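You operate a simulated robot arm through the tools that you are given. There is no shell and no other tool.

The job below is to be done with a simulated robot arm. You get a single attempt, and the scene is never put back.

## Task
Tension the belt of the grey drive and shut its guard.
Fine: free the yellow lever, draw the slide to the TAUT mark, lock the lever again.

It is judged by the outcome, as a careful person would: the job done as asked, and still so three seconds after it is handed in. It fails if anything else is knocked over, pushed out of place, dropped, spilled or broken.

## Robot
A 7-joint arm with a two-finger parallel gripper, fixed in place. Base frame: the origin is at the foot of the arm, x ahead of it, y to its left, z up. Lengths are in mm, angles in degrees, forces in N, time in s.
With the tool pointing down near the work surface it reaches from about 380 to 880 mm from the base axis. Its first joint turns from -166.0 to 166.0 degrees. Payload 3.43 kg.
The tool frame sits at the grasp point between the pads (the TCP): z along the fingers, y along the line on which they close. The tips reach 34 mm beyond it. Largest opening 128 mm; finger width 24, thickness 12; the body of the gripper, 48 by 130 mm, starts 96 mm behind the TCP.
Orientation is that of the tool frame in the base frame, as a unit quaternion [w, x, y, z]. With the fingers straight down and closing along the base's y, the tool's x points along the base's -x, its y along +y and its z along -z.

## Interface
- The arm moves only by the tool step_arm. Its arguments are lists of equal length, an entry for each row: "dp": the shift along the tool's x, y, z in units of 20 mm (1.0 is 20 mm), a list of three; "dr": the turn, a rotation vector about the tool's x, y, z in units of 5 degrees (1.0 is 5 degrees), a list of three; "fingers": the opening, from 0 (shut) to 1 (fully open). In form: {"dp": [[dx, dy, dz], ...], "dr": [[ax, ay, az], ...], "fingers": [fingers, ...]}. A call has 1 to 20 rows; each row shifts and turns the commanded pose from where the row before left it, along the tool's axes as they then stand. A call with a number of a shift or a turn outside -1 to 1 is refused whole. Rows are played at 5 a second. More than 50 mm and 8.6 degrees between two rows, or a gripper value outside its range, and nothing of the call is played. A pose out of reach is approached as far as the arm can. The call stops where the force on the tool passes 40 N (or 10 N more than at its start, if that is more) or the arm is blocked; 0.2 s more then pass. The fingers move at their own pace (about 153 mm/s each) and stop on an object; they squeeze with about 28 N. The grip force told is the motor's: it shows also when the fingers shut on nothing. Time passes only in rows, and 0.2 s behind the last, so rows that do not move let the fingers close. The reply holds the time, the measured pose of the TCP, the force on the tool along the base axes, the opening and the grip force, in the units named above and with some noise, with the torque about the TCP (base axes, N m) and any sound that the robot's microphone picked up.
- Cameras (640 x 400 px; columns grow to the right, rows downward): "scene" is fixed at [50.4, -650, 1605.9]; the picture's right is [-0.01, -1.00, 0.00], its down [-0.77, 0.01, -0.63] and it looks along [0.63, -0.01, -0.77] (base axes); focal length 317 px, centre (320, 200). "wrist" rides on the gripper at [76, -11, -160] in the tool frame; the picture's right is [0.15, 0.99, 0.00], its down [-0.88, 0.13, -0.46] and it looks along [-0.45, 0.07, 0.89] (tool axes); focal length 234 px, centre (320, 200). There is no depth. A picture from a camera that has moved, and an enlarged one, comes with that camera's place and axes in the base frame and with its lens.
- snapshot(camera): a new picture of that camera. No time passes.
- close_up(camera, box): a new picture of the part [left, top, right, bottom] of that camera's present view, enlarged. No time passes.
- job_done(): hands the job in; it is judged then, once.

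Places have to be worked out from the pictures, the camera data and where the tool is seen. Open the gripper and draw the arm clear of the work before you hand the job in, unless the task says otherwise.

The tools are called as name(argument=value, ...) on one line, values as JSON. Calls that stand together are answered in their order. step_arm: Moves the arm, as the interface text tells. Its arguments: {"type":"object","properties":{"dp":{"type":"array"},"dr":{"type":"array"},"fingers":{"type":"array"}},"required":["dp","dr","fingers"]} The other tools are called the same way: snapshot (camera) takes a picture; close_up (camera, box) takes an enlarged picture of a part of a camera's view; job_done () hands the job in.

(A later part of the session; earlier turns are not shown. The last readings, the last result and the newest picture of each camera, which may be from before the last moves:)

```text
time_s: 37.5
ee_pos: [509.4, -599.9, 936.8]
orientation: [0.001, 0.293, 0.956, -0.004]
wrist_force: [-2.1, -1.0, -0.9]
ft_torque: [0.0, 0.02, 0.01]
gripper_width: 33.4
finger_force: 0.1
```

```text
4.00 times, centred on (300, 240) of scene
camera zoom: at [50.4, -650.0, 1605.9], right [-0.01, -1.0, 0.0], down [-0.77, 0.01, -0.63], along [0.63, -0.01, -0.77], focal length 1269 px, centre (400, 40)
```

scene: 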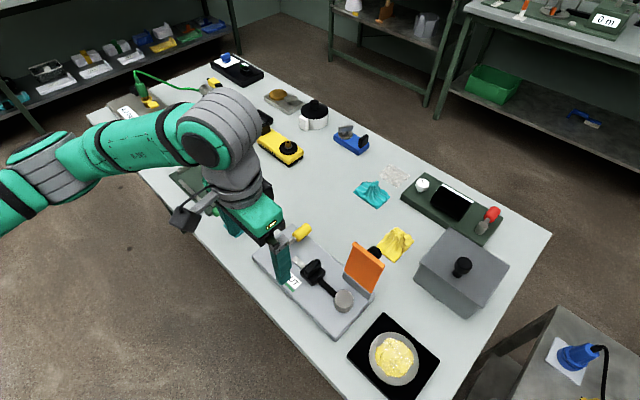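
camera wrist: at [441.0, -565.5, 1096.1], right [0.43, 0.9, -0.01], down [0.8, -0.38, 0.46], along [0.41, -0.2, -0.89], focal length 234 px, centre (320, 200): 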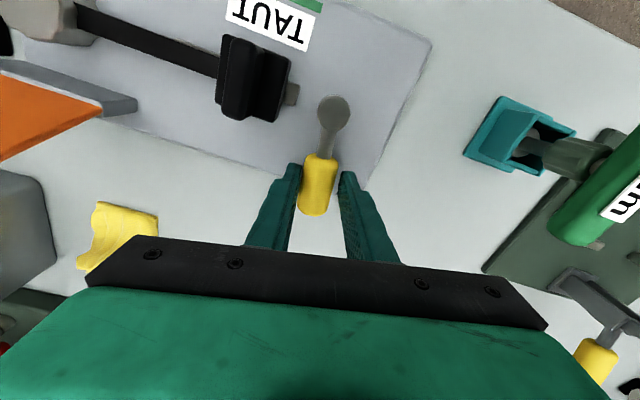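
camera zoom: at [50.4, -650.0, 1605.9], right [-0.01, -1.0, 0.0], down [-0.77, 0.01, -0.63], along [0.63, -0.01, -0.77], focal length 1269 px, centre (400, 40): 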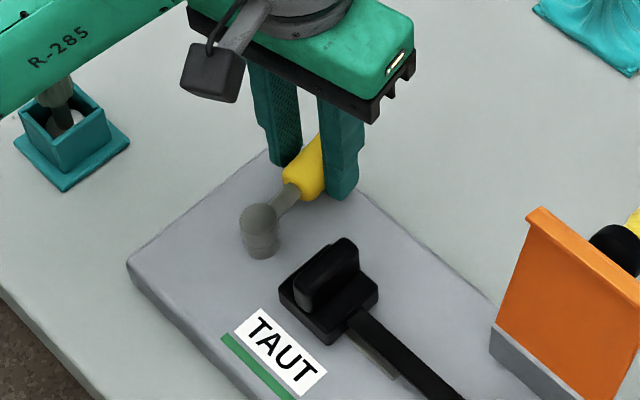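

The lever is within about 10–15° of locked. I'll continue with finer steps and feel for the stop.

step_arm(dp=[[0.003, -0.124, 0], [0.003, -0.124, 0], [0.003, -0.124, 0], [0.003, -0.124, 0], [0.003, -0.124, 0], [0, 0, 0]], dr=[[0, 0, 0.5], [0, 0, 0.5], [0, 0, 0.5], [0, 0, 0.5], [0, 0, 0.5], [0, 0, 0]], fingers=[0.26, 0.26, 0.26, 0.26, 0.26, 0.26])

snapshot(camera="wrist")

close_up(camera="scene", box=[220, 190, 380, 290])

```text
time_s: 38.9
ee_pos: [502.5, -608.8, 938.4]
orientation: [0.002, 0.394, 0.919, -0.003]
wrist_force: [-0.2, 3.1, 0.4]
ft_torque: [0.05, 0.01, 0.08]
gripper_width: 34.6
finger_force: 1.1
```

```text
taken
camera wrist: at [441.8, -560.5, 1096.4], right [0.62, 0.79, -0.01], down [0.7, -0.55, 0.46], along [0.36, -0.29, -0.89], focal length 234 px, centre (320, 200)
```

wrist: 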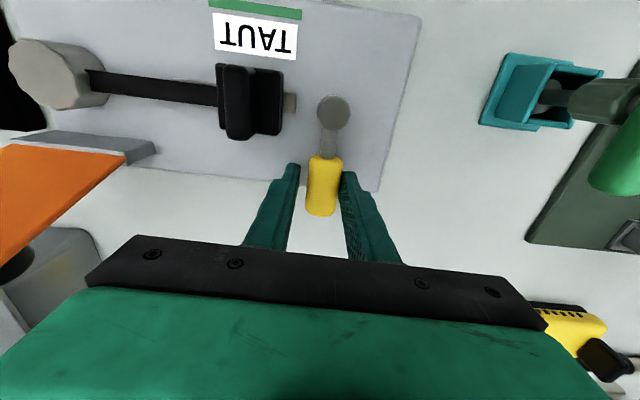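

```text
4.00 times, centred on (300, 240) of scene
camera zoom: at [50.4, -650.0, 1605.9], right [-0.01, -1.0, 0.0], down [-0.77, 0.01, -0.63], along [0.63, -0.01, -0.77], focal length 1269 px, centre (400, 40)
```

zoom: 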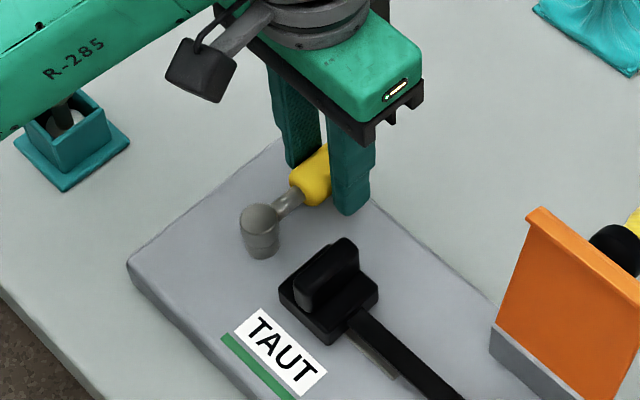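

A light contact force is showing, so the stop seems near. I'll press a little further in small steps.

step_arm(dp=[[0, -0.07, 0], [0, -0.07, 0], [0, -0.07, 0], [0, 0, 0]], dr=[[0, 0, 0.2], [0, 0, 0.2], [0, 0, 0.2], [0, 0, 0]], fingers=[0.26, 0.26, 0.26, 0.26])

snapshot(camera="wrist")

```text
time_s: 39.9
ee_pos: [499.7, -611.3, 937.3]
orientation: [0.002, 0.419, 0.908, -0.003]
wrist_force: [1.8, 21.6, 5.2]
ft_torque: [0.55, -0.15, 0.53]
gripper_width: 42.4
finger_force: 8.0
```

```text
taken
camera wrist: at [441.6, -560.0, 1096.2], right [0.66, 0.75, 0.0], down [0.67, -0.58, 0.46], along [0.34, -0.31, -0.89], focal length 234 px, centre (320, 200)
```

wrist: 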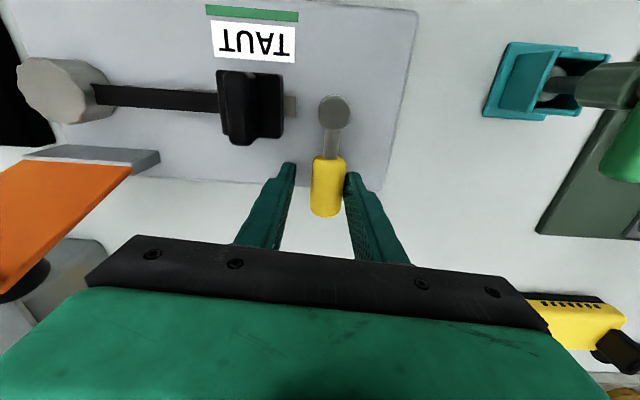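

The lever points along about -44.5°, matching its original locked position, with firm resistance at the stop. I'll back off the handle and rise.

step_arm(dp=[[0, 0.2, 0], [0, 0.2, 0], [0, 0.1, 0], [0, 0, -1], [0, 0, -1], [0, 0, -1], [0, 0, -1], [0, 0, -1], [0, 0, -1], [0, 0, -1], [0, 0, -1]], dr=[[0, 0, 0], [0, 0, 0], [0, 0, 0], [0, 0, 0], [0, 0, 0], [0, 0, 0], [0, 0, 0], [0, 0, 0], [0, 0, 0], [0, 0, 0], [0, 0, 0]], fingers=[0.4, 0.4, 0.4, 0.4, 0.4, 0.4, 0.4, 0.4, 0.4, 0.4, 0.4])

snapshot(camera="wrist")

close_up(camera="scene", box=[250, 220, 410, 320])

```text
time_s: 42.3
ee_pos: [507.8, -605.8, 1097.4]
orientation: [0.002, 0.418, 0.908, -0.003]
wrist_force: [-0.9, -0.5, -0.8]
ft_torque: [0.01, -0.02, 0.0]
gripper_width: 51.3
finger_force: 0.1
```

```text
taken
camera wrist: at [450.1, -553.2, 1256.3], right [0.66, 0.75, -0.01], down [0.67, -0.58, 0.46], along [0.34, -0.31, -0.89], focal length 234 px, centre (320, 200)
```

wrist: 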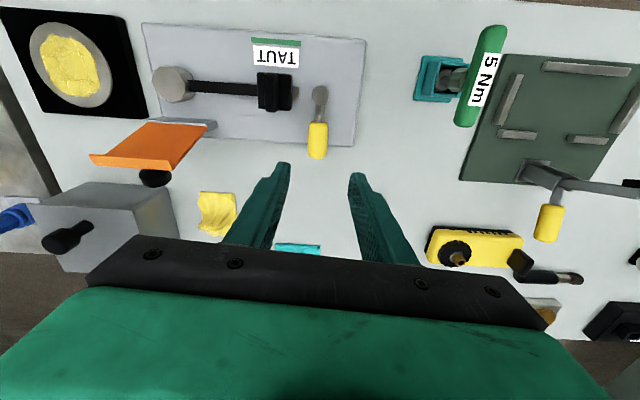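

```text
4.00 times, centred on (330, 270) of scene
camera zoom: at [50.4, -650.0, 1605.9], right [-0.01, -1.0, 0.0], down [-0.77, 0.01, -0.63], along [0.63, -0.01, -0.77], focal length 1269 px, centre (280, -80)
```

zoom: 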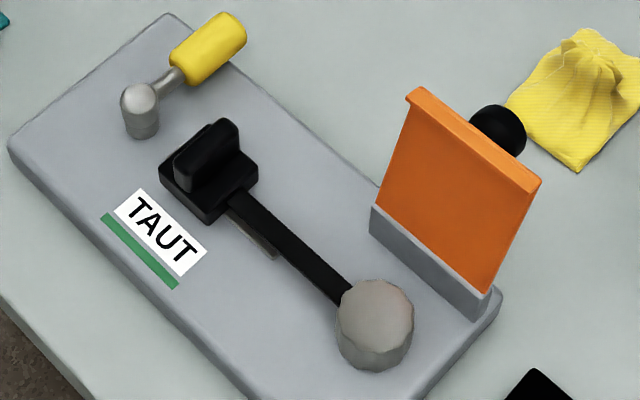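

The lever is locked and the slide is on the mark. The guard leans about 13° outward, with its top near (382, -754, 1022) and its black knob at about (399, -770, 1000). I'll move above the outer side so the fingers can straddle the knob and push the plate over.

step_arm(dp=[[0, 0, -0.5], [-0.204, -0.97, 0], [-0.204, -0.97, 0], [-0.204, -0.97, 0], [-0.204, -0.97, 0], [-0.204, -0.97, 0], [-0.204, -0.97, 0], [-0.204, -0.97, 0], [-0.204, -0.97, 0], [-0.204, -0.97, 0], [-0.204, -0.97, 0], [0, 0, 0]], dr=[[0, 0, -0.76], [0, 0, 0], [0, 0, 0], [0, 0, 0], [0, 0, 0], [0, 0, 0], [0, 0, 0], [0, 0, 0], [0, 0, 0], [0, 0, 0], [0, 0, 0], [0, 0, 0]], fingers=[0.36, 0.36, 0.36, 0.36, 0.36, 0.36, 0.36, 0.36, 0.36, 0.36, 0.36, 0.36])

snapshot(camera="wrist")

close_up(camera="scene", box=[290, 200, 450, 300])

```text
time_s: 44.9
ee_pos: [396.9, -744.7, 1107.7]
orientation: [0.002, 0.389, 0.921, -0.004]
wrist_force: [-0.3, -0.2, -0.9]
ft_torque: [0.0, 0.01, -0.03]
gripper_width: 46.3
finger_force: 0.2
out of reach, approached as far as the arm can: row 10, 11
```

```text
taken
camera wrist: at [336.2, -696.2, 1266.7], right [0.61, 0.8, -0.01], down [0.71, -0.54, 0.46], along [0.36, -0.28, -0.89], focal length 234 px, centre (320, 200)
```

wrist: 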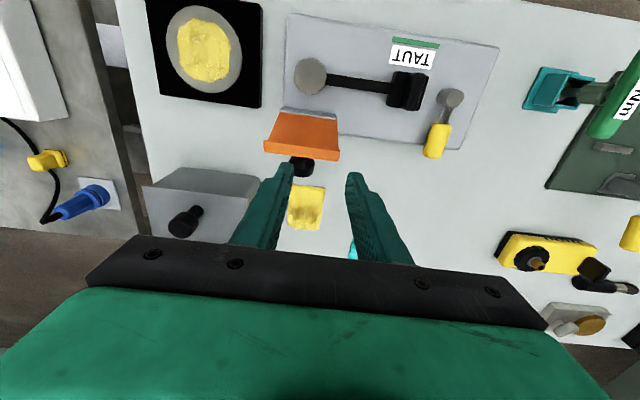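

```text
4.00 times, centred on (370, 250) of scene
camera zoom: at [50.4, -650.0, 1605.9], right [-0.01, -1.0, 0.0], down [-0.77, 0.01, -0.63], along [0.63, -0.01, -0.77], focal length 1269 px, centre (120, 0)
```

zoom: 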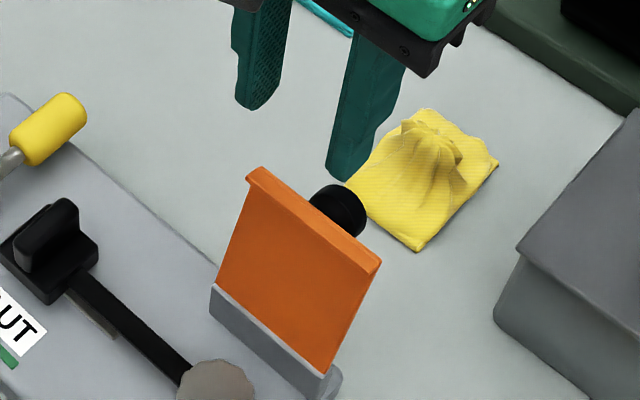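

Straight down, the arm's reach runs out near r = 845 mm at this height, so I can't get outside the knob. Instead I'll push the plate's outer face between the knob and the lever-side edge with closed fingers. I'll come in from the lever side at a lower height, where the reach is longer.

step_arm(dp=[[-0.173, 0.844, 0], [-0.173, 0.844, 0], [-0.173, 0.844, 0], [-0.173, 0.844, 0], [-0.173, 0.844, 0], [0, 0, 0]], dr=[[0, 0, 0], [0, 0, 0], [0, 0, 0], [0, 0, 0], [0, 0, 0], [0, 0, 0]], fingers=[0, 0, 0, 0, 0, 0])

```text
time_s: 46.3
ee_pos: [473.1, -702.5, 1109.2]
orientation: [0.002, 0.389, 0.921, -0.004]
wrist_force: [-0.3, -0.3, 0.2]
ft_torque: [0.0, 0.02, 0.02]
gripper_width: 0.1
finger_force: 28.0
out of reach, approached as far as the arm can: row 4
```

I'm now off the lever-side end of the guard at q of about 833. I'll go down to TCP z of about 1005.

step_arm(dp=[[0, 0, 1], [0, 0, 1], [0, 0, 1], [0, 0, 1], [0, 0, 1], [0, 0, 0.2], [0, 0, 0]], dr=[[0, 0, 0], [0, 0, 0], [0, 0, 0], [0, 0, 0], [0, 0, 0], [0, 0, 0], [0, 0, 0]], fingers=[0, 0, 0, 0, 0, 0, 0])

snapshot(camera="wrist")

close_up(camera="scene", box=[290, 200, 450, 300])

```text
time_s: 47.9
ee_pos: [476.1, -709.4, 1005.5]
orientation: [0.002, 0.388, 0.922, -0.004]
wrist_force: [-0.4, -0.1, 0.6]
ft_torque: [0.02, 0.03, -0.02]
gripper_width: 0.0
finger_force: 28.1
out of reach, approached as far as the arm can: row 1, 2, 5
```

```text
taken
camera wrist: at [415.7, -662.2, 1163.5], right [0.61, 0.8, -0.01], down [0.71, -0.54, 0.46], along [0.36, -0.28, -0.89], focal length 234 px, centre (320, 200)
```

wrist: 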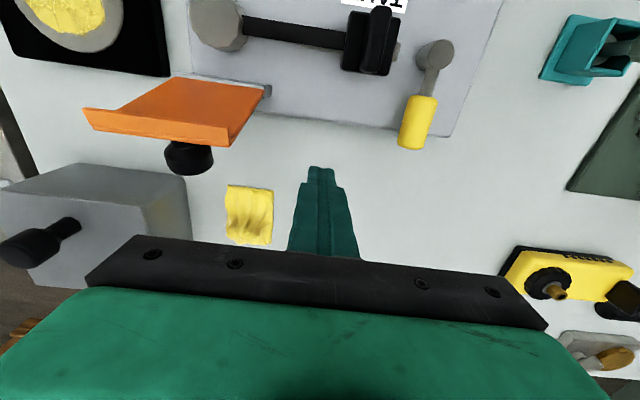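

```text
4.00 times, centred on (370, 250) of scene
camera zoom: at [50.4, -650.0, 1605.9], right [-0.01, -1.0, 0.0], down [-0.77, 0.01, -0.63], along [0.63, -0.01, -0.77], focal length 1269 px, centre (120, 0)
```

zoom: 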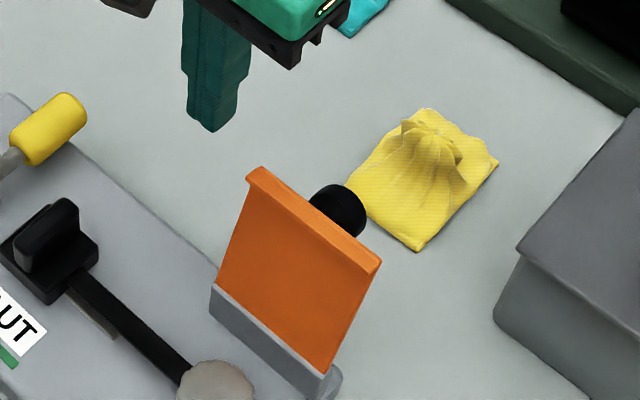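

The lip's outer edge is at q of about 808 and its lever-side end at s of about -216, with the knob edge at about -232. I'll come slightly inward and lower here, still beside the guard, to get a fully reachable pose.

step_arm(dp=[[0.35, 0, 0.5], [0.35, 0, 0.5], [0, 0, 0]], dr=[[0, 0, 0], [0, 0, 0], [0, 0, 0]], fingers=[0, 0, 0])

```text
time_s: 48.7
ee_pos: [474.8, -711.0, 985.1]
orientation: [0.001, 0.388, 0.922, -0.004]
wrist_force: [-0.6, -1.0, 0.5]
ft_torque: [0.0, -0.01, 0.02]
gripper_width: 0.0
finger_force: 28.2
out of reach, approached as far as the arm can: row 1, 2
```

The commanded pose is still beyond reach, so I'll bring it further inward until the arm follows.

step_arm(dp=[[0.4, 0, 0], [0.4, 0, 0], [0, 0, 0]], dr=[[0, 0, 0], [0, 0, 0], [0, 0, 0]], fingers=[0, 0, 0])

```text
time_s: 49.5
ee_pos: [474.4, -711.2, 982.8]
orientation: [0.002, 0.388, 0.922, -0.003]
wrist_force: [-0.3, 0.7, -0.4]
ft_torque: [-0.03, 0.0, -0.01]
gripper_width: 0.0
finger_force: 28.0
out of reach, approached as far as the arm can: row 1, 2
```

There's no inward motion yet, so the commanded pose is still beyond reach. I'll take it further inward.

step_arm(dp=[[0.4, 0, 0], [0.4, 0, 0], [0, 0, 0]], dr=[[0, 0, 0], [0, 0, 0], [0, 0, 0]], fingers=[0, 0, 0])

```text
time_s: 50.3
ee_pos: [471.2, -713.4, 984.0]
orientation: [0.0, 0.388, 0.922, -0.003]
wrist_force: [-0.4, 0.2, -0.2]
ft_torque: [-0.02, -0.01, 0.03]
gripper_width: 0.2
finger_force: 27.7
out of reach, approached as far as the arm can: row 1, 2
```

The arm seems stuck at full stretch, where purely inward commands have no effect. Moving back up in free space should get it out; nothing is nearby on this side.

step_arm(dp=[[0, 0, -1], [0, 0.3, -1], [0, 0.3, -1], [0, 0, 0]], dr=[[0, 0, 0], [0, 0, 0], [0, 0, 0], [0, 0, 0]], fingers=[0, 0, 0, 0])

snapshot(camera="scene")

```text
time_s: 51.3
ee_pos: [479.5, -704.7, 1044.3]
orientation: [0.001, 0.387, 0.922, -0.003]
wrist_force: [0.0, 0.2, -0.3]
ft_torque: [-0.02, 0.01, 0.03]
gripper_width: 0.1
finger_force: 28.5
```

```text
taken
```

scene: 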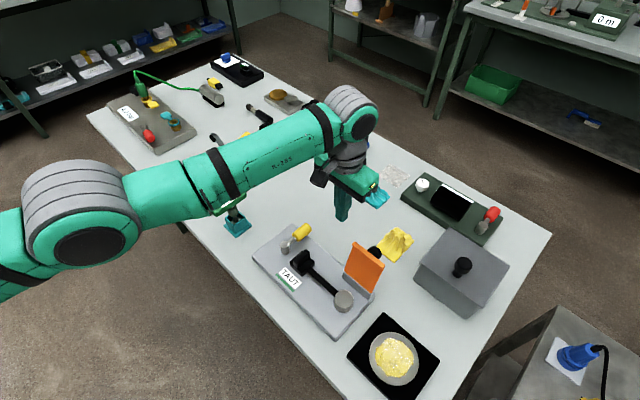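

The arm follows again here. I'll test an inward move at this height.

step_arm(dp=[[0.35, 0, 0], [0.35, 0, 0], [0, 0, 0]], dr=[[0, 0, 0], [0, 0, 0], [0, 0, 0]], fingers=[0, 0, 0])

```text
time_s: 52.1
ee_pos: [476.9, -706.8, 1046.3]
orientation: [0.002, 0.389, 0.921, -0.003]
wrist_force: [-0.3, -0.3, -0.2]
ft_torque: [0.01, -0.01, 0.0]
gripper_width: 0.0
finger_force: 27.5
out of reach, approached as far as the arm can: row 1, 2
```

Inward moves are refused at full stretch, so I'll combine a larger inward step with a rise.

step_arm(dp=[[1, 0.3, -1], [1, 0.3, -1], [1, 0.3, -0.5], [0, 0, 0]], dr=[[0, 0, 0], [0, 0, 0], [0, 0, 0], [0, 0, 0]], fingers=[0, 0, 0, 0])

```text
time_s: 53.1
ee_pos: [476.7, -699.3, 1103.6]
orientation: [0.001, 0.389, 0.921, -0.003]
wrist_force: [-0.4, -0.8, 0.3]
ft_torque: [0.01, -0.01, -0.02]
gripper_width: 0.0
finger_force: 28.4
out of reach, approached as far as the arm can: row 1, 2, 3
```

The poses show the arm on its outer reach sphere of about 855 mm. I'll try larger, purely inward steps here, since the space inward at this height is empty.

step_arm(dp=[[1, 0, 0], [1, 0, 0], [1, 0, 0], [0, 0, 0]], dr=[[0, 0, 0], [0, 0, 0], [0, 0, 0], [0, 0, 0]], fingers=[0, 0, 0, 0])

```text
time_s: 54.1
ee_pos: [463.5, -707.1, 1110.7]
orientation: [0.001, 0.388, 0.921, -0.003]
wrist_force: [0.2, 0.5, 0.1]
ft_torque: [0.01, 0.01, 0.02]
gripper_width: 0.0
finger_force: 27.5
out of reach, approached as far as the arm can: row 1, 2, 3
```

That only slid the arm along the reach boundary. I'll try a combined down-and-inward move in the clear space beside the guard, which should make the elbow bend.

step_arm(dp=[[1, 0.5, 1], [1, 0.5, 1], [1, 0.5, 0], [0, 0, 0]], dr=[[0, 0, 0], [0, 0, 0], [0, 0, 0], [0, 0, 0]], fingers=[0, 0, 0, 0])

```text
time_s: 55.1
ee_pos: [478.9, -702.3, 1077.3]
orientation: [0.0, 0.388, 0.922, -0.003]
wrist_force: [0.9, -0.4, 0.2]
ft_torque: [0.0, 0.01, -0.04]
gripper_width: 0.0
finger_force: 28.3
out of reach, approached as far as the arm can: row 1, 2, 3
```

Still on the boundary. Next I'll tilt the tool, which should let the wrist change the geometry; the space here is clear.

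step_arm(dp=[[0, 0, 0], [0, 0, 0], [0, 0, 0], [0, 0, 0]], dr=[[0, -1, 0], [0, -1, 0], [0, -1, 0], [0, 0, 0]], fingers=[0, 0, 0, 0])

```text
time_s: 56.1
ee_pos: [510.4, -758.9, 1085.1]
orientation: [0.122, 0.385, 0.913, -0.055]
wrist_force: [-0.7, 0.4, 0.6]
ft_torque: [-0.02, 0.0, 0.06]
gripper_width: 0.0
finger_force: 28.1
out of reach, approached as far as the arm can: row 1, 2, 3
```

The wrist tilted 15° and the TCP swung outward, as the geometry predicts. Now I'll test an inward pull from this tilted pose.

step_arm(dp=[[1, 0, 0], [1, 0, 0], [1, 0, 0], [0, 0, 0]], dr=[[0, 0, 0], [0, 0, 0], [0, 0, 0], [0, 0, 0]], fingers=[0, 0, 0, 0])

snapshot(camera="scene")

```text
time_s: 57.1
ee_pos: [498.0, -766.6, 1073.4]
orientation: [0.121, 0.385, 0.914, -0.053]
wrist_force: [0.3, 0.1, 0.5]
ft_torque: [0.05, 0.02, 0.01]
gripper_width: 0.0
finger_force: 28.5
out of reach, approached as far as the arm can: row 1, 2, 3
```

```text
taken
```

scene: 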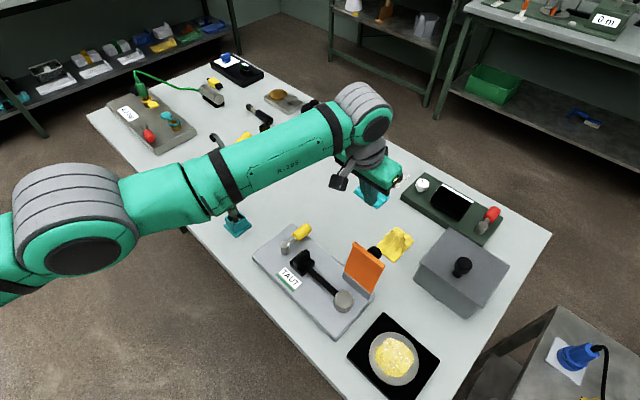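

Still confined to the boundary, apparently because the elbow is straight and coarse inward targets don't converge. I'll try many tiny inward steps of about 1 mm each instead.

step_arm(dp=[[0.05, 0.01, -0.013], [0.05, 0.01, -0.013], [0.05, 0.01, -0.013], [0.05, 0.01, -0.013], [0.05, 0.01, -0.013], [0.05, 0.01, -0.013], [0.05, 0.01, -0.013], [0.05, 0.01, -0.013], [0.05, 0.01, -0.013], [0.05, 0.01, -0.013], [0.05, 0.01, -0.013], [0.05, 0.01, -0.013], [0.05, 0.01, -0.013], [0.05, 0.01, -0.013], [0.05, 0.01, -0.013], [0.05, 0.01, -0.013], [0.05, 0.01, -0.013], [0.05, 0.01, -0.013], [0.05, 0.01, -0.013], [0.05, 0.01, -0.013]], dr=[[0, 0, 0], [0, 0, 0], [0, 0, 0], [0, 0, 0], [0, 0, 0], [0, 0, 0], [0, 0, 0], [0, 0, 0], [0, 0, 0], [0, 0, 0], [0, 0, 0], [0, 0, 0], [0, 0, 0], [0, 0, 0], [0, 0, 0], [0, 0, 0], [0, 0, 0], [0, 0, 0], [0, 0, 0], [0, 0, 0]], fingers=[0, 0, 0, 0, 0, 0, 0, 0, 0, 0, 0, 0, 0, 0, 0, 0, 0, 0, 0, 0])

```text
time_s: 61.3
ee_pos: [497.4, -765.6, 1073.9]
orientation: [0.121, 0.386, 0.913, -0.054]
wrist_force: [-0.2, 0.3, 0.1]
ft_torque: [-0.03, -0.01, 0.0]
gripper_width: 0.0
finger_force: 27.5
out of reach, approached as far as the arm can: row 3, 6, 10, 13, 17, 20
```

The solver tolerates about 3 mm and then resets, so no progress. The pictures suggest the elbow bends sideways (its disc faces up), so I'll first rise, then combine inward with a strong sideways move toward -y of the tool.

step_arm(dp=[[-0.26, 0, -0.97], [-0.26, 0, -0.97], [0, 0, 0], [0.8, -1, -0.2], [0.8, -1, -0.2], [0.8, -1, -0.2], [0, 0, 0]], dr=[[0, 0, 0], [0, 0, 0], [0, 0, 0], [0, 0, 0], [0, 0, 0], [0, 0, 0], [0, 0, 0]], fingers=[0, 0, 0, 0, 0, 0, 0])

snapshot(camera="scene")

```text
time_s: 62.9
ee_pos: [430.0, -793.2, 1116.7]
orientation: [0.12, 0.385, 0.913, -0.054]
wrist_force: [-0.2, 0.7, -0.3]
ft_torque: [0.03, 0.0, -0.01]
gripper_width: 0.0
finger_force: 27.6
out of reach, approached as far as the arm can: row 4, 5, 6
```

```text
taken
```

scene: 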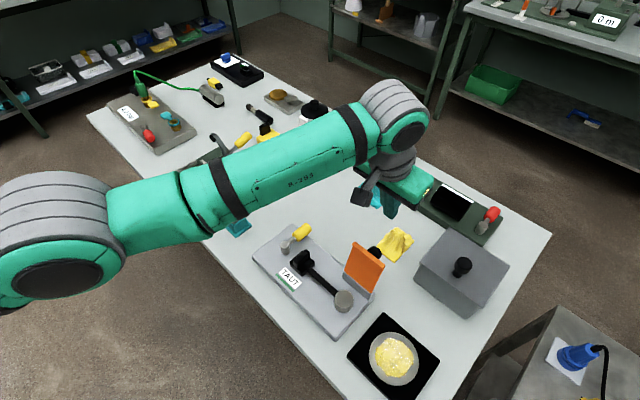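

My reach model puts this last pose about 5 mm inside the boundary, so the sideways move may have freed the elbow a little. I'll test inward steps again at this safe height.

step_arm(dp=[[0.2, 0, -0.05], [0.2, 0, -0.05], [0.2, 0, -0.05], [0.2, 0, -0.05], [0, 0, 0]], dr=[[0, 0, 0], [0, 0, 0], [0, 0, 0], [0, 0, 0], [0, 0, 0]], fingers=[0, 0, 0, 0, 0])

```text
time_s: 64.1
ee_pos: [426.0, -794.3, 1117.2]
orientation: [0.121, 0.385, 0.913, -0.053]
wrist_force: [0.7, 0.0, -0.4]
ft_torque: [0.02, 0.01, 0.01]
gripper_width: 0.0
finger_force: 28.2
out of reach, approached as far as the arm can: row 1, 2, 3, 4
```

It drifts only sideways again. I'll now aim steps exactly along the line from wrist to shoulder, several in a row at full size, so that all of the commanded motion goes into bending the elbow; the air inward at this height is empty.

step_arm(dp=[[1, 0.31, -0.11], [1, 0.31, -0.11], [1, 0.31, -0.11], [1, 0.31, -0.11], [1, 0.31, -0.11], [1, 0.31, -0.11], [0, 0, 0]], dr=[[0, 0, 0], [0, 0, 0], [0, 0, 0], [0, 0, 0], [0, 0, 0], [0, 0, 0], [0, 0, 0]], fingers=[0, 0, 0, 0, 0, 0, 0])

```text
time_s: 65.7
ee_pos: [424.2, -794.1, 1119.2]
orientation: [0.121, 0.385, 0.913, -0.053]
wrist_force: [-0.5, -0.6, 0.0]
ft_torque: [-0.01, -0.03, 0.01]
gripper_width: 0.0
finger_force: 28.1
out of reach, approached as far as the arm can: row 1, 2, 3, 4, 5, 6
```

Still locked to the boundary. Rotating the tool fingers-inward should involve the elbow to first order, so I'll combine an inward tilt with inward motion while staying high.

step_arm(dp=[[1, 0.31, -0.11], [1, 0.31, -0.11], [1, 0.31, -0.05], [1, 0.31, 0], [1, 0.31, 0], [0, 0, 0]], dr=[[0, 0.6, 0], [0, 0.6, 0], [0, 0.6, 0], [0, 0.6, 0], [0, 0.6, 0], [0, 0, 0]], fingers=[0, 0, 0, 0, 0, 0])

```text
time_s: 67.1
ee_pos: [393.6, -740.4, 1114.8]
orientation: [0.0, 0.388, 0.922, -0.003]
wrist_force: [0.0, 0.5, -0.6]
ft_torque: [0.02, -0.01, -0.01]
gripper_width: 0.0
finger_force: 28.1
out of reach, approached as far as the arm can: row 1, 2, 3, 4, 5
```

The tool is vertical again at r = 838. I'll test inward motion from here.

step_arm(dp=[[1, 0.31, 0.1], [1, 0.31, 0.1], [1, 0.31, 0.1], [0, 0, 0]], dr=[[0, 0.5, 0], [0, 0.5, 0], [0, 0.5, 0], [0, 0, 0]], fingers=[0, 0, 0, 0])

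```text
time_s: 68.1
ee_pos: [379.2, -712.7, 1115.7]
orientation: [-0.059, 0.388, 0.919, 0.024]
wrist_force: [0.0, 0.6, 0.1]
ft_torque: [-0.02, 0.01, 0.02]
gripper_width: 0.0
finger_force: 27.7
out of reach, approached as far as the arm can: row 1, 2, 3
```

The wrist can only pivot on its boundary, so I'll work with that: W stays at about 855 mm, and tilting the tool moves the fingertips in and out, which is the direction the guard needs. I'll tilt about 5° outward above the guard's outer side at s of about -215 and look.

step_arm(dp=[[-1, 0.17, 0], [-1, 0.17, 0], [-1, 0.17, 0], [0, 0, 0]], dr=[[0, -0.85, 0], [0, -0.85, 0], [0, -0.85, 0], [0, 0, 0]], fingers=[0, 0, 0, 0])

snapshot(camera="wrist")

close_up(camera="scene", box=[310, 190, 470, 290])

```text
time_s: 69.1
ee_pos: [430.4, -750.5, 1110.9]
orientation: [0.044, 0.388, 0.92, -0.022]
wrist_force: [-0.1, 1.3, -0.8]
ft_torque: [0.02, 0.0, 0.02]
gripper_width: 0.0
finger_force: 28.1
```

```text
taken
camera wrist: at [358.0, -692.6, 1261.5], right [0.61, 0.79, -0.02], down [0.68, -0.5, 0.54], along [0.42, -0.34, -0.84], focal length 234 px, centre (320, 200)
```

wrist: 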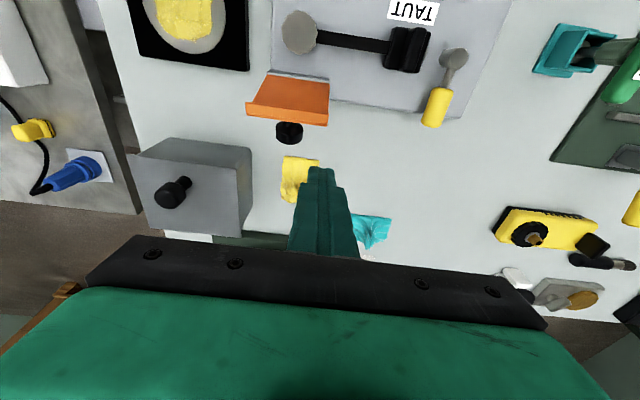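

```text
4.00 times, centred on (390, 240) of scene
camera zoom: at [50.4, -650.0, 1605.9], right [-0.01, -1.0, 0.0], down [-0.77, 0.01, -0.63], along [0.63, -0.01, -0.77], focal length 1269 px, centre (40, 40)
```

zoom: 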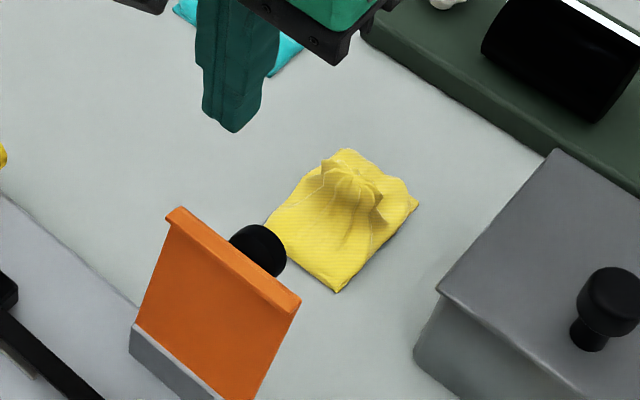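

The move went through cleanly, so the model holds. The plate spans s from -297 to -216, and the knob from -269 to -240. I'll go down at s of about -223 behind the plate to TCP z of about 1005.

step_arm(dp=[[0.087, -0.14, 0.88], [0.087, -0.14, 0.88], [0.087, -0.14, 0.88], [0, 0, 0]], dr=[[0, 0, 0], [0, 0, 0], [0, 0, 0], [0, 0, 0]], fingers=[0, 0, 0, 0])

close_up(camera="wrist", box=[200, 60, 440, 210])

close_up(camera="scene", box=[310, 200, 470, 300])

```text
time_s: 70.1
ee_pos: [423.7, -759.8, 1057.6]
orientation: [0.043, 0.389, 0.92, -0.021]
wrist_force: [0.0, 0.3, 0.3]
ft_torque: [0.0, 0.01, 0.02]
gripper_width: 0.0
finger_force: 28.0
```

```text
2.67 times, centred on (320, 135) of wrist
camera zoom: at [353.2, -701.4, 1209.4], right [0.61, 0.79, -0.02], down [0.68, -0.5, 0.54], along [0.42, -0.34, -0.84], focal length 624 px, centre (320, 373)
```

zoom: 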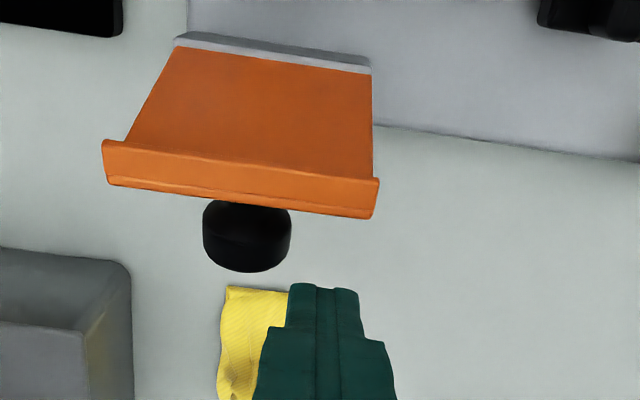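

```text
4.00 times, centred on (390, 250) of scene
camera zoom: at [50.4, -650.0, 1605.9], right [-0.01, -1.0, 0.0], down [-0.77, 0.01, -0.63], along [0.63, -0.01, -0.77], focal length 1269 px, centre (40, 0)
```

zoom: 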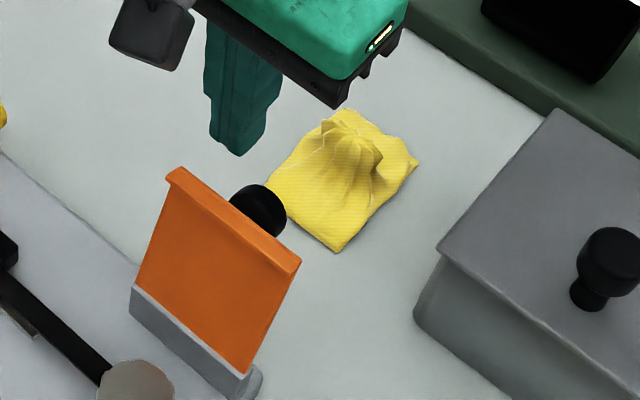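

The finger column is just beside the knob, with only about 2 mm to spare. I'll shift 3 mm away from the knob and continue down.

step_arm(dp=[[0, 0.17, 0], [0.087, 0, 0.87], [0.087, 0, 0.87], [0.087, 0, 0.87], [0, 0, 0]], dr=[[0, 0, 0], [0, 0, 0], [0, 0, 0], [0, 0, 0], [0, 0, 0]], fingers=[0, 0, 0, 0, 0])

close_up(camera="wrist", box=[200, 60, 440, 210])

close_up(camera="scene", box=[310, 200, 470, 300])

```text
time_s: 71.3
ee_pos: [427.4, -760.6, 1005.4]
orientation: [0.044, 0.387, 0.921, -0.02]
wrist_force: [0.6, -0.3, -0.7]
ft_torque: [0.03, 0.0, -0.01]
gripper_width: 0.1
finger_force: 28.3
out of reach, approached as far as the arm can: row 1, 4
```

```text
2.67 times, centred on (320, 135) of wrist
camera zoom: at [356.4, -702.8, 1156.8], right [0.61, 0.79, -0.02], down [0.68, -0.5, 0.54], along [0.42, -0.34, -0.84], focal length 624 px, centre (320, 373)
```

zoom: 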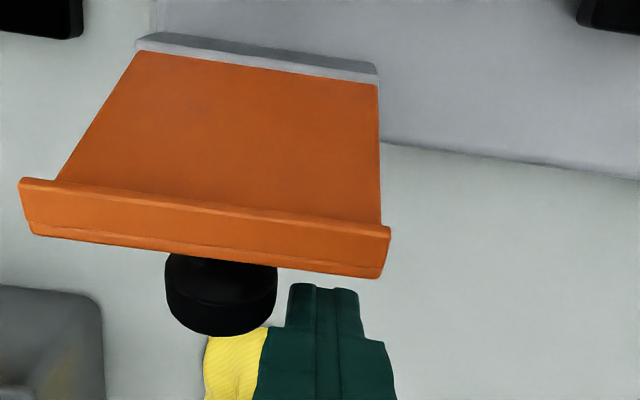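

```text
4.00 times, centred on (390, 250) of scene
camera zoom: at [50.4, -650.0, 1605.9], right [-0.01, -1.0, 0.0], down [-0.77, 0.01, -0.63], along [0.63, -0.01, -0.77], focal length 1269 px, centre (40, 0)
```

zoom: 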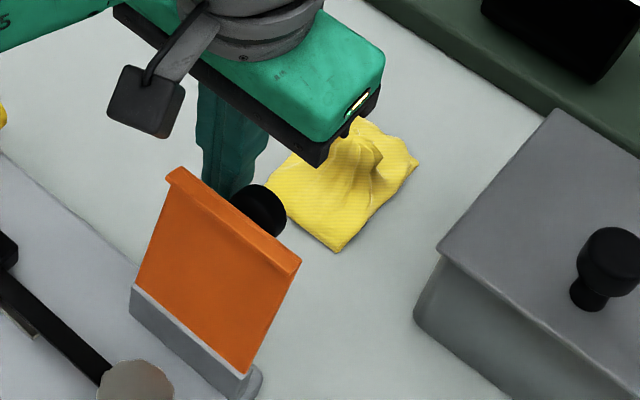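

The fingers are now behind the plate beside the knob. I'll swing them inward by tilting about the wrist in steps of about 17 mm, watching force and guard.

step_arm(dp=[[0.87, 0, -0.03], [0.87, 0, -0.03], [0, 0, 0]], dr=[[0, 0.8, 0], [0, 0.8, 0], [0, 0, 0]], fingers=[0, 0, 0])

close_up(camera="wrist", box=[200, 60, 440, 210])

close_up(camera="scene", box=[310, 200, 470, 300])

```text
time_s: 72.1
ee_pos: [402.6, -737.6, 1005.7]
orientation: [-0.02, 0.389, 0.921, 0.005]
wrist_force: [0.6, -0.4, 0.2]
ft_torque: [-0.03, -0.01, 0.01]
gripper_width: 0.1
finger_force: 28.3
```

```text
2.67 times, centred on (320, 135) of wrist
camera zoom: at [347.5, -695.5, 1167.5], right [0.61, 0.8, 0.0], down [0.72, -0.55, 0.42], along [0.33, -0.25, -0.91], focal length 624 px, centre (320, 373)
```

zoom: 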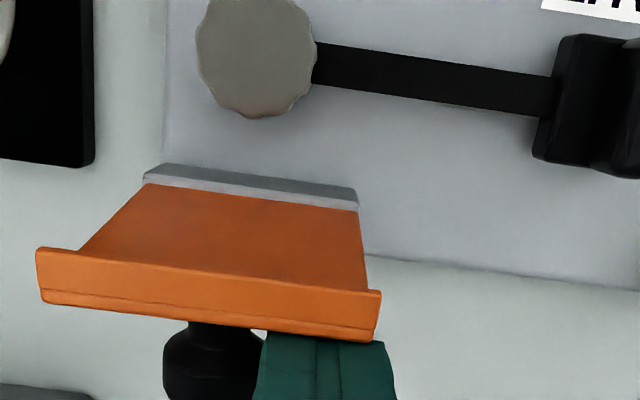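

```text
4.00 times, centred on (390, 250) of scene
camera zoom: at [50.4, -650.0, 1605.9], right [-0.01, -1.0, 0.0], down [-0.77, 0.01, -0.63], along [0.63, -0.01, -0.77], focal length 1269 px, centre (40, 0)
```

zoom: 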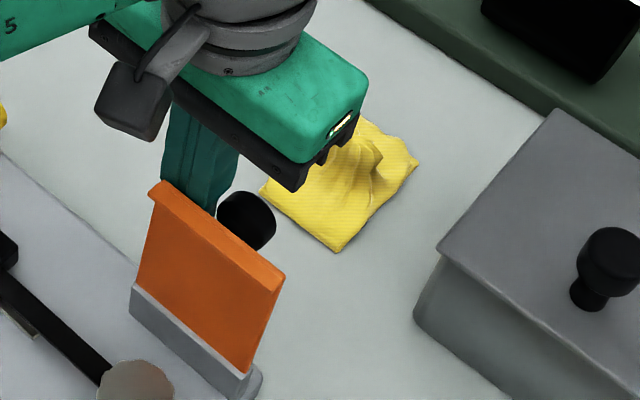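

The guard is following with no noticeable force. I'll continue the swing.

step_arm(dp=[[0.87, 0, 0], [0.87, 0, 0], [0, 0, 0]], dr=[[0, 0.8, 0], [0, 0.8, 0], [0, 0, 0]], fingers=[0, 0, 0])

close_up(camera="wrist", box=[200, 60, 440, 210])

close_up(camera="scene", box=[310, 200, 470, 300])

```text
time_s: 72.9
ee_pos: [379.5, -711.6, 1006.6]
orientation: [-0.085, 0.387, 0.918, 0.034]
wrist_force: [-0.3, 0.4, 0.4]
ft_torque: [0.04, 0.02, 0.02]
gripper_width: 0.0
finger_force: 28.0
```

```text
2.67 times, centred on (320, 135) of wrist
camera zoom: at [340.0, -686.2, 1176.6], right [0.61, 0.79, 0.02], down [0.76, -0.59, 0.29], along [0.24, -0.16, -0.96], focal length 624 px, centre (320, 373)
```

zoom: 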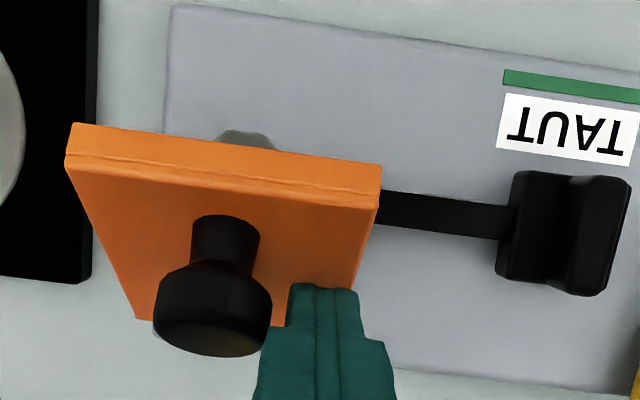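

```text
4.00 times, centred on (390, 250) of scene
camera zoom: at [50.4, -650.0, 1605.9], right [-0.01, -1.0, 0.0], down [-0.77, 0.01, -0.63], along [0.63, -0.01, -0.77], focal length 1269 px, centre (40, 0)
```

zoom: 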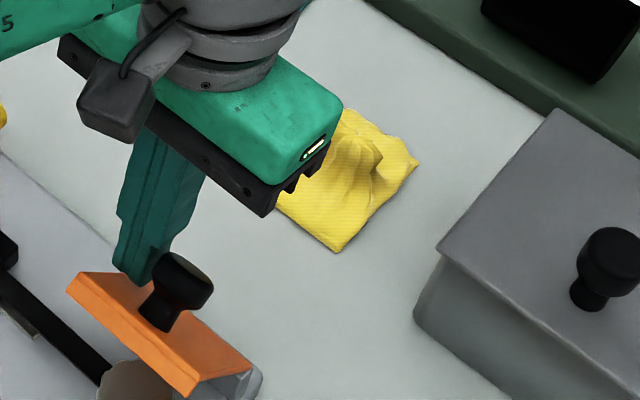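

The guard has tipped past vertical and is leaning in over the pulley. I'll hold still a moment to see whether it falls or stays.

step_arm(dp=[[0, 0, 0], [0, 0, 0]], dr=[[0, 0, 0], [0, 0, 0]], fingers=[0, 0])

close_up(camera="wrist", box=[200, 60, 440, 210])

close_up(camera="scene", box=[270, 220, 430, 320])

```text
time_s: 73.5
ee_pos: [379.3, -712.5, 1006.3]
orientation: [-0.084, 0.387, 0.918, 0.033]
wrist_force: [-0.3, 0.2, 0.1]
ft_torque: [0.0, 0.0, 0.0]
gripper_width: 0.0
finger_force: 27.9
```

```text
2.67 times, centred on (320, 135) of wrist
camera zoom: at [340.2, -686.3, 1176.7], right [0.61, 0.79, 0.02], down [0.76, -0.59, 0.29], along [0.24, -0.16, -0.96], focal length 624 px, centre (320, 373)
```

zoom: 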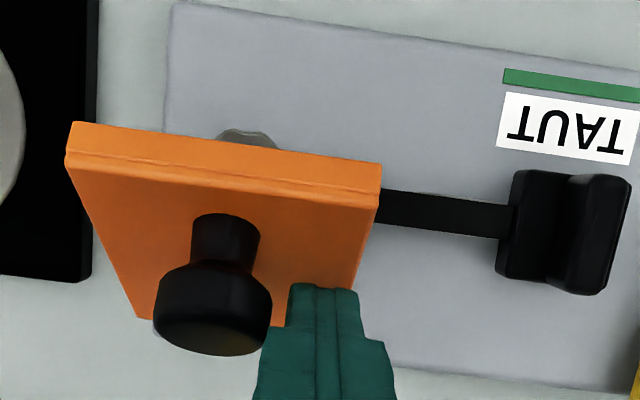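

```text
4.00 times, centred on (350, 270) of scene
camera zoom: at [50.4, -650.0, 1605.9], right [-0.01, -1.0, 0.0], down [-0.77, 0.01, -0.63], along [0.63, -0.01, -0.77], focal length 1269 px, centre (200, -80)
```

zoom: 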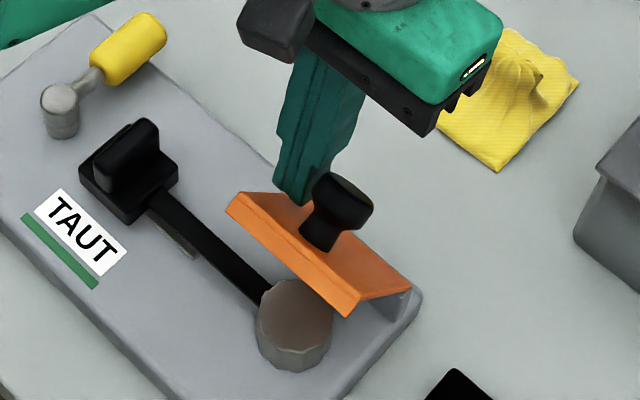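

A friction hinge holds the guard at about 25° past vertical. I'll keep following the arc, inward and down, with the fingertips beside the knob.

step_arm(dp=[[0.36, 0, 0.36], [0.36, 0, 0.36], [0, 0, 0]], dr=[[0, 0.5, 0], [0, 0.5, 0], [0, 0, 0]], fingers=[0, 0, 0])

close_up(camera="wrist", box=[200, 60, 440, 210])

close_up(camera="scene", box=[270, 220, 430, 320])

```text
time_s: 74.3
ee_pos: [366.4, -698.2, 995.3]
orientation: [-0.123, 0.386, 0.913, 0.05]
wrist_force: [-0.1, -0.2, 0.3]
ft_torque: [0.0, 0.02, 0.0]
gripper_width: 0.1
finger_force: 28.0
```

```text
2.67 times, centred on (320, 135) of wrist
camera zoom: at [337.0, -682.6, 1169.9], right [0.61, 0.79, 0.03], down [0.77, -0.6, 0.21], along [0.18, -0.1, -0.98], focal length 624 px, centre (320, 373)
```

zoom: 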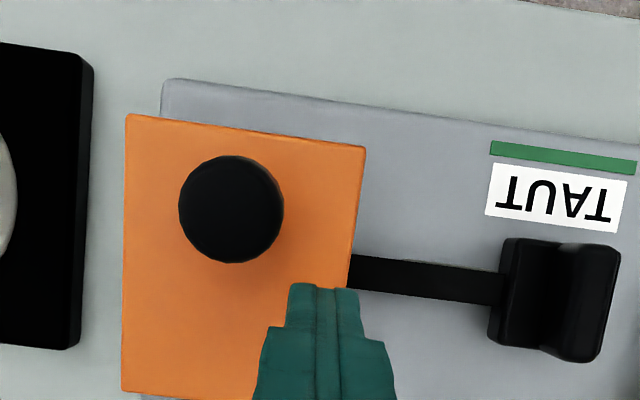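

```text
4.00 times, centred on (350, 270) of scene
camera zoom: at [50.4, -650.0, 1605.9], right [-0.01, -1.0, 0.0], down [-0.77, 0.01, -0.63], along [0.63, -0.01, -0.77], focal length 1269 px, centre (200, -80)
```

zoom: 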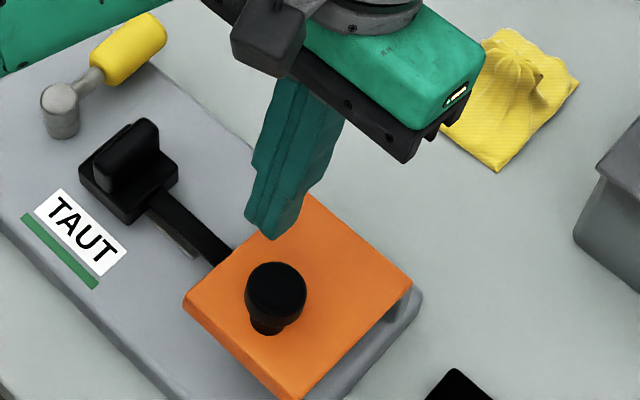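

The guard has swung down over the pulley and looks nearly flat. I'll move the fingertips a little further in, beside the knob, and press down gently to make sure it is fully shut.

step_arm(dp=[[0.5, 0.12, 0.6], [0.5, 0.1, 0.6], [0, 0, 0]], dr=[[0, 0.75, 0], [0, 0.75, 0], [0, 0, 0]], fingers=[0, 0, 0])

close_up(camera="wrist", box=[200, 60, 440, 210])

close_up(camera="scene", box=[270, 220, 430, 320])

```text
time_s: 75.1
ee_pos: [349.5, -671.2, 978.8]
orientation: [-0.184, 0.381, 0.903, 0.075]
wrist_force: [-0.2, -0.3, -0.1]
ft_torque: [-0.01, 0.0, -0.04]
gripper_width: 0.0
finger_force: 27.9
out of reach, approached as far as the arm can: row 1
```

```text
2.67 times, centred on (320, 135) of wrist
camera zoom: at [337.2, -673.1, 1156.2], right [0.61, 0.79, 0.05], down [0.78, -0.62, 0.08], along [0.09, -0.01, -1.0], focal length 624 px, centre (320, 373)
```

zoom: 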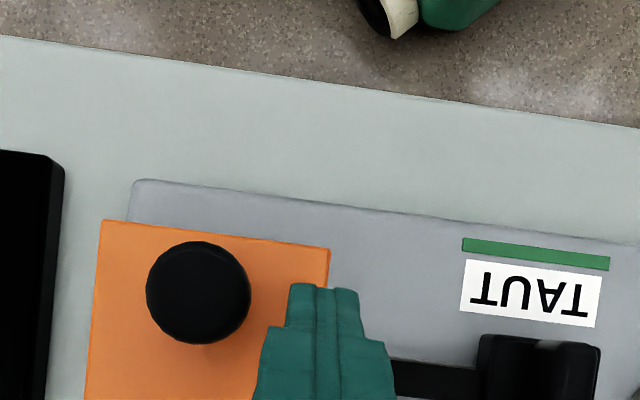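

```text
4.00 times, centred on (350, 270) of scene
camera zoom: at [50.4, -650.0, 1605.9], right [-0.01, -1.0, 0.0], down [-0.77, 0.01, -0.63], along [0.63, -0.01, -0.77], focal length 1269 px, centre (200, -80)
```

zoom: 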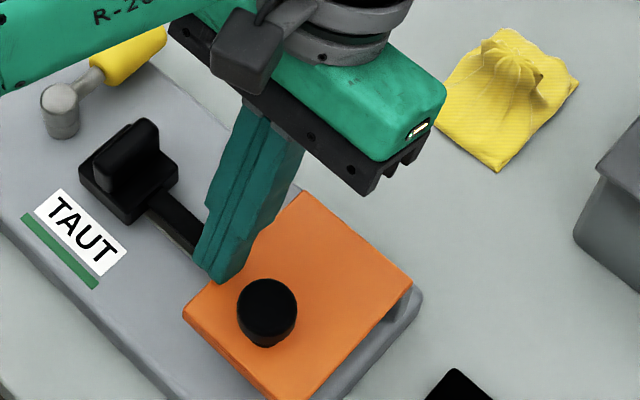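

The guard seems to have settled a little lower by itself, as if damped. I'll wait a second and compare.

step_arm(dp=[[0, 0, 0], [0, 0, 0], [0, 0, 0], [0, 0, 0]], dr=[[0, 0, 0], [0, 0, 0], [0, 0, 0], [0, 0, 0]], fingers=[0, 0, 0, 0])

close_up(camera="scene", box=[270, 220, 430, 320])

close_up(camera="scene", box=[310, 265, 390, 315])

```text
time_s: 76.1
ee_pos: [350.7, -671.8, 978.9]
orientation: [-0.183, 0.382, 0.903, 0.075]
wrist_force: [0.1, 0.4, 0.0]
ft_torque: [0.0, -0.02, -0.02]
gripper_width: 0.1
finger_force: 27.7
```

```text
4.00 times, centred on (350, 270) of scene
camera zoom: at [50.4, -650.0, 1605.9], right [-0.01, -1.0, 0.0], down [-0.77, 0.01, -0.63], along [0.63, -0.01, -0.77], focal length 1269 px, centre (200, -80)
```

zoom: 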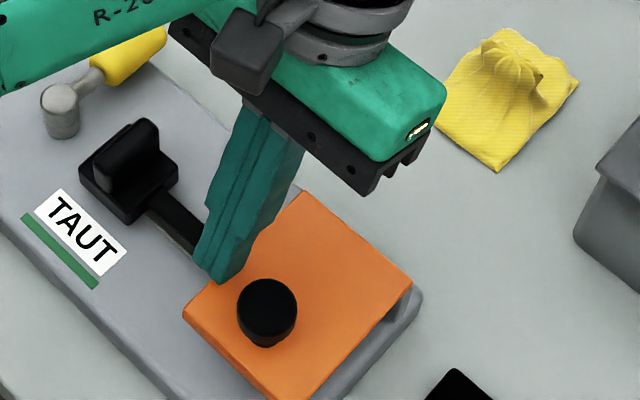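

```text
8.00 times, centred on (350, 290) of scene
camera zoom: at [50.4, -650.0, 1605.9], right [-0.01, -1.0, 0.0], down [-0.77, 0.01, -0.63], along [0.63, -0.01, -0.77], focal length 2538 px, centre (80, -520)
```

zoom: 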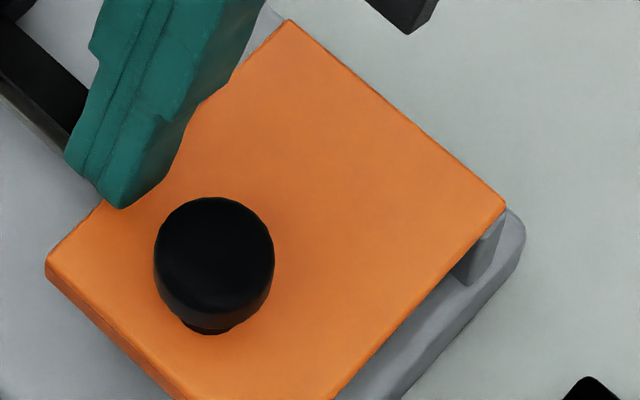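

The guard is still, but I can't tell whether it is fully down. I'll press down in small steps until I feel it seat.

step_arm(dp=[[-0.08, 0, 0.185], [-0.08, 0, 0.185], [-0.08, 0, 0.185], [0, 0, 0]], dr=[[0, 0, 0], [0, 0, 0], [0, 0, 0], [0, 0, 0]], fingers=[0, 0, 0, 0])

close_up(camera="scene", box=[310, 265, 390, 315])

```text
time_s: 77.1
ee_pos: [349.7, -670.8, 967.6]
orientation: [-0.184, 0.381, 0.903, 0.075]
wrist_force: [0.7, 2.1, 3.0]
ft_torque: [0.01, -0.02, 0.02]
gripper_width: 0.0
finger_force: 27.9
```

```text
8.00 times, centred on (350, 290) of scene
camera zoom: at [50.4, -650.0, 1605.9], right [-0.01, -1.0, 0.0], down [-0.77, 0.01, -0.63], along [0.63, -0.01, -0.77], focal length 2538 px, centre (80, -520)
```

zoom: 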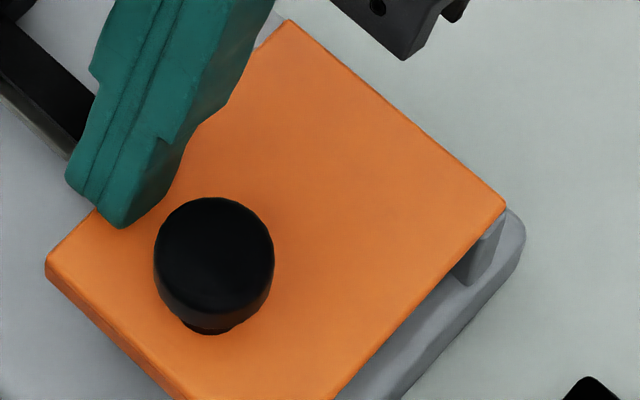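

Contact is just starting and the guard has not moved, which suggests it is already seated. I'll press a few mm more to confirm.

step_arm(dp=[[-0.04, 0, 0.09], [-0.02, 0, 0.05], [0, 0, 0]], dr=[[0, 0, 0], [0, 0, 0], [0, 0, 0]], fingers=[0, 0, 0])

close_up(camera="scene", box=[310, 265, 390, 315])

```text
time_s: 77.9
ee_pos: [350.7, -672.0, 966.2]
orientation: [-0.183, 0.381, 0.903, 0.074]
wrist_force: [2.2, 9.1, 32.6]
ft_torque: [0.31, -0.01, -0.09]
gripper_width: 0.0
finger_force: 28.2
```

```text
8.00 times, centred on (350, 290) of scene
camera zoom: at [50.4, -650.0, 1605.9], right [-0.01, -1.0, 0.0], down [-0.77, 0.01, -0.63], along [0.63, -0.01, -0.77], focal length 2538 px, centre (80, -520)
```

zoom: 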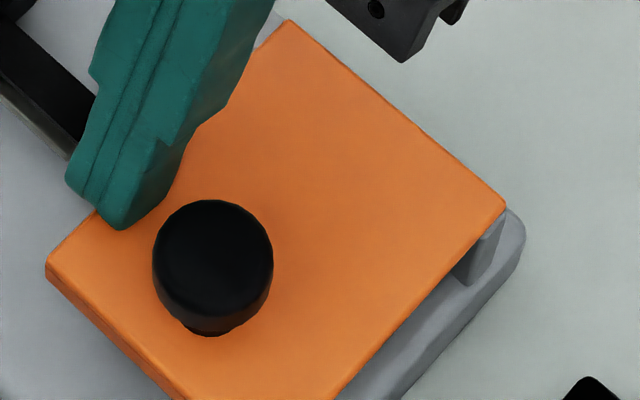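

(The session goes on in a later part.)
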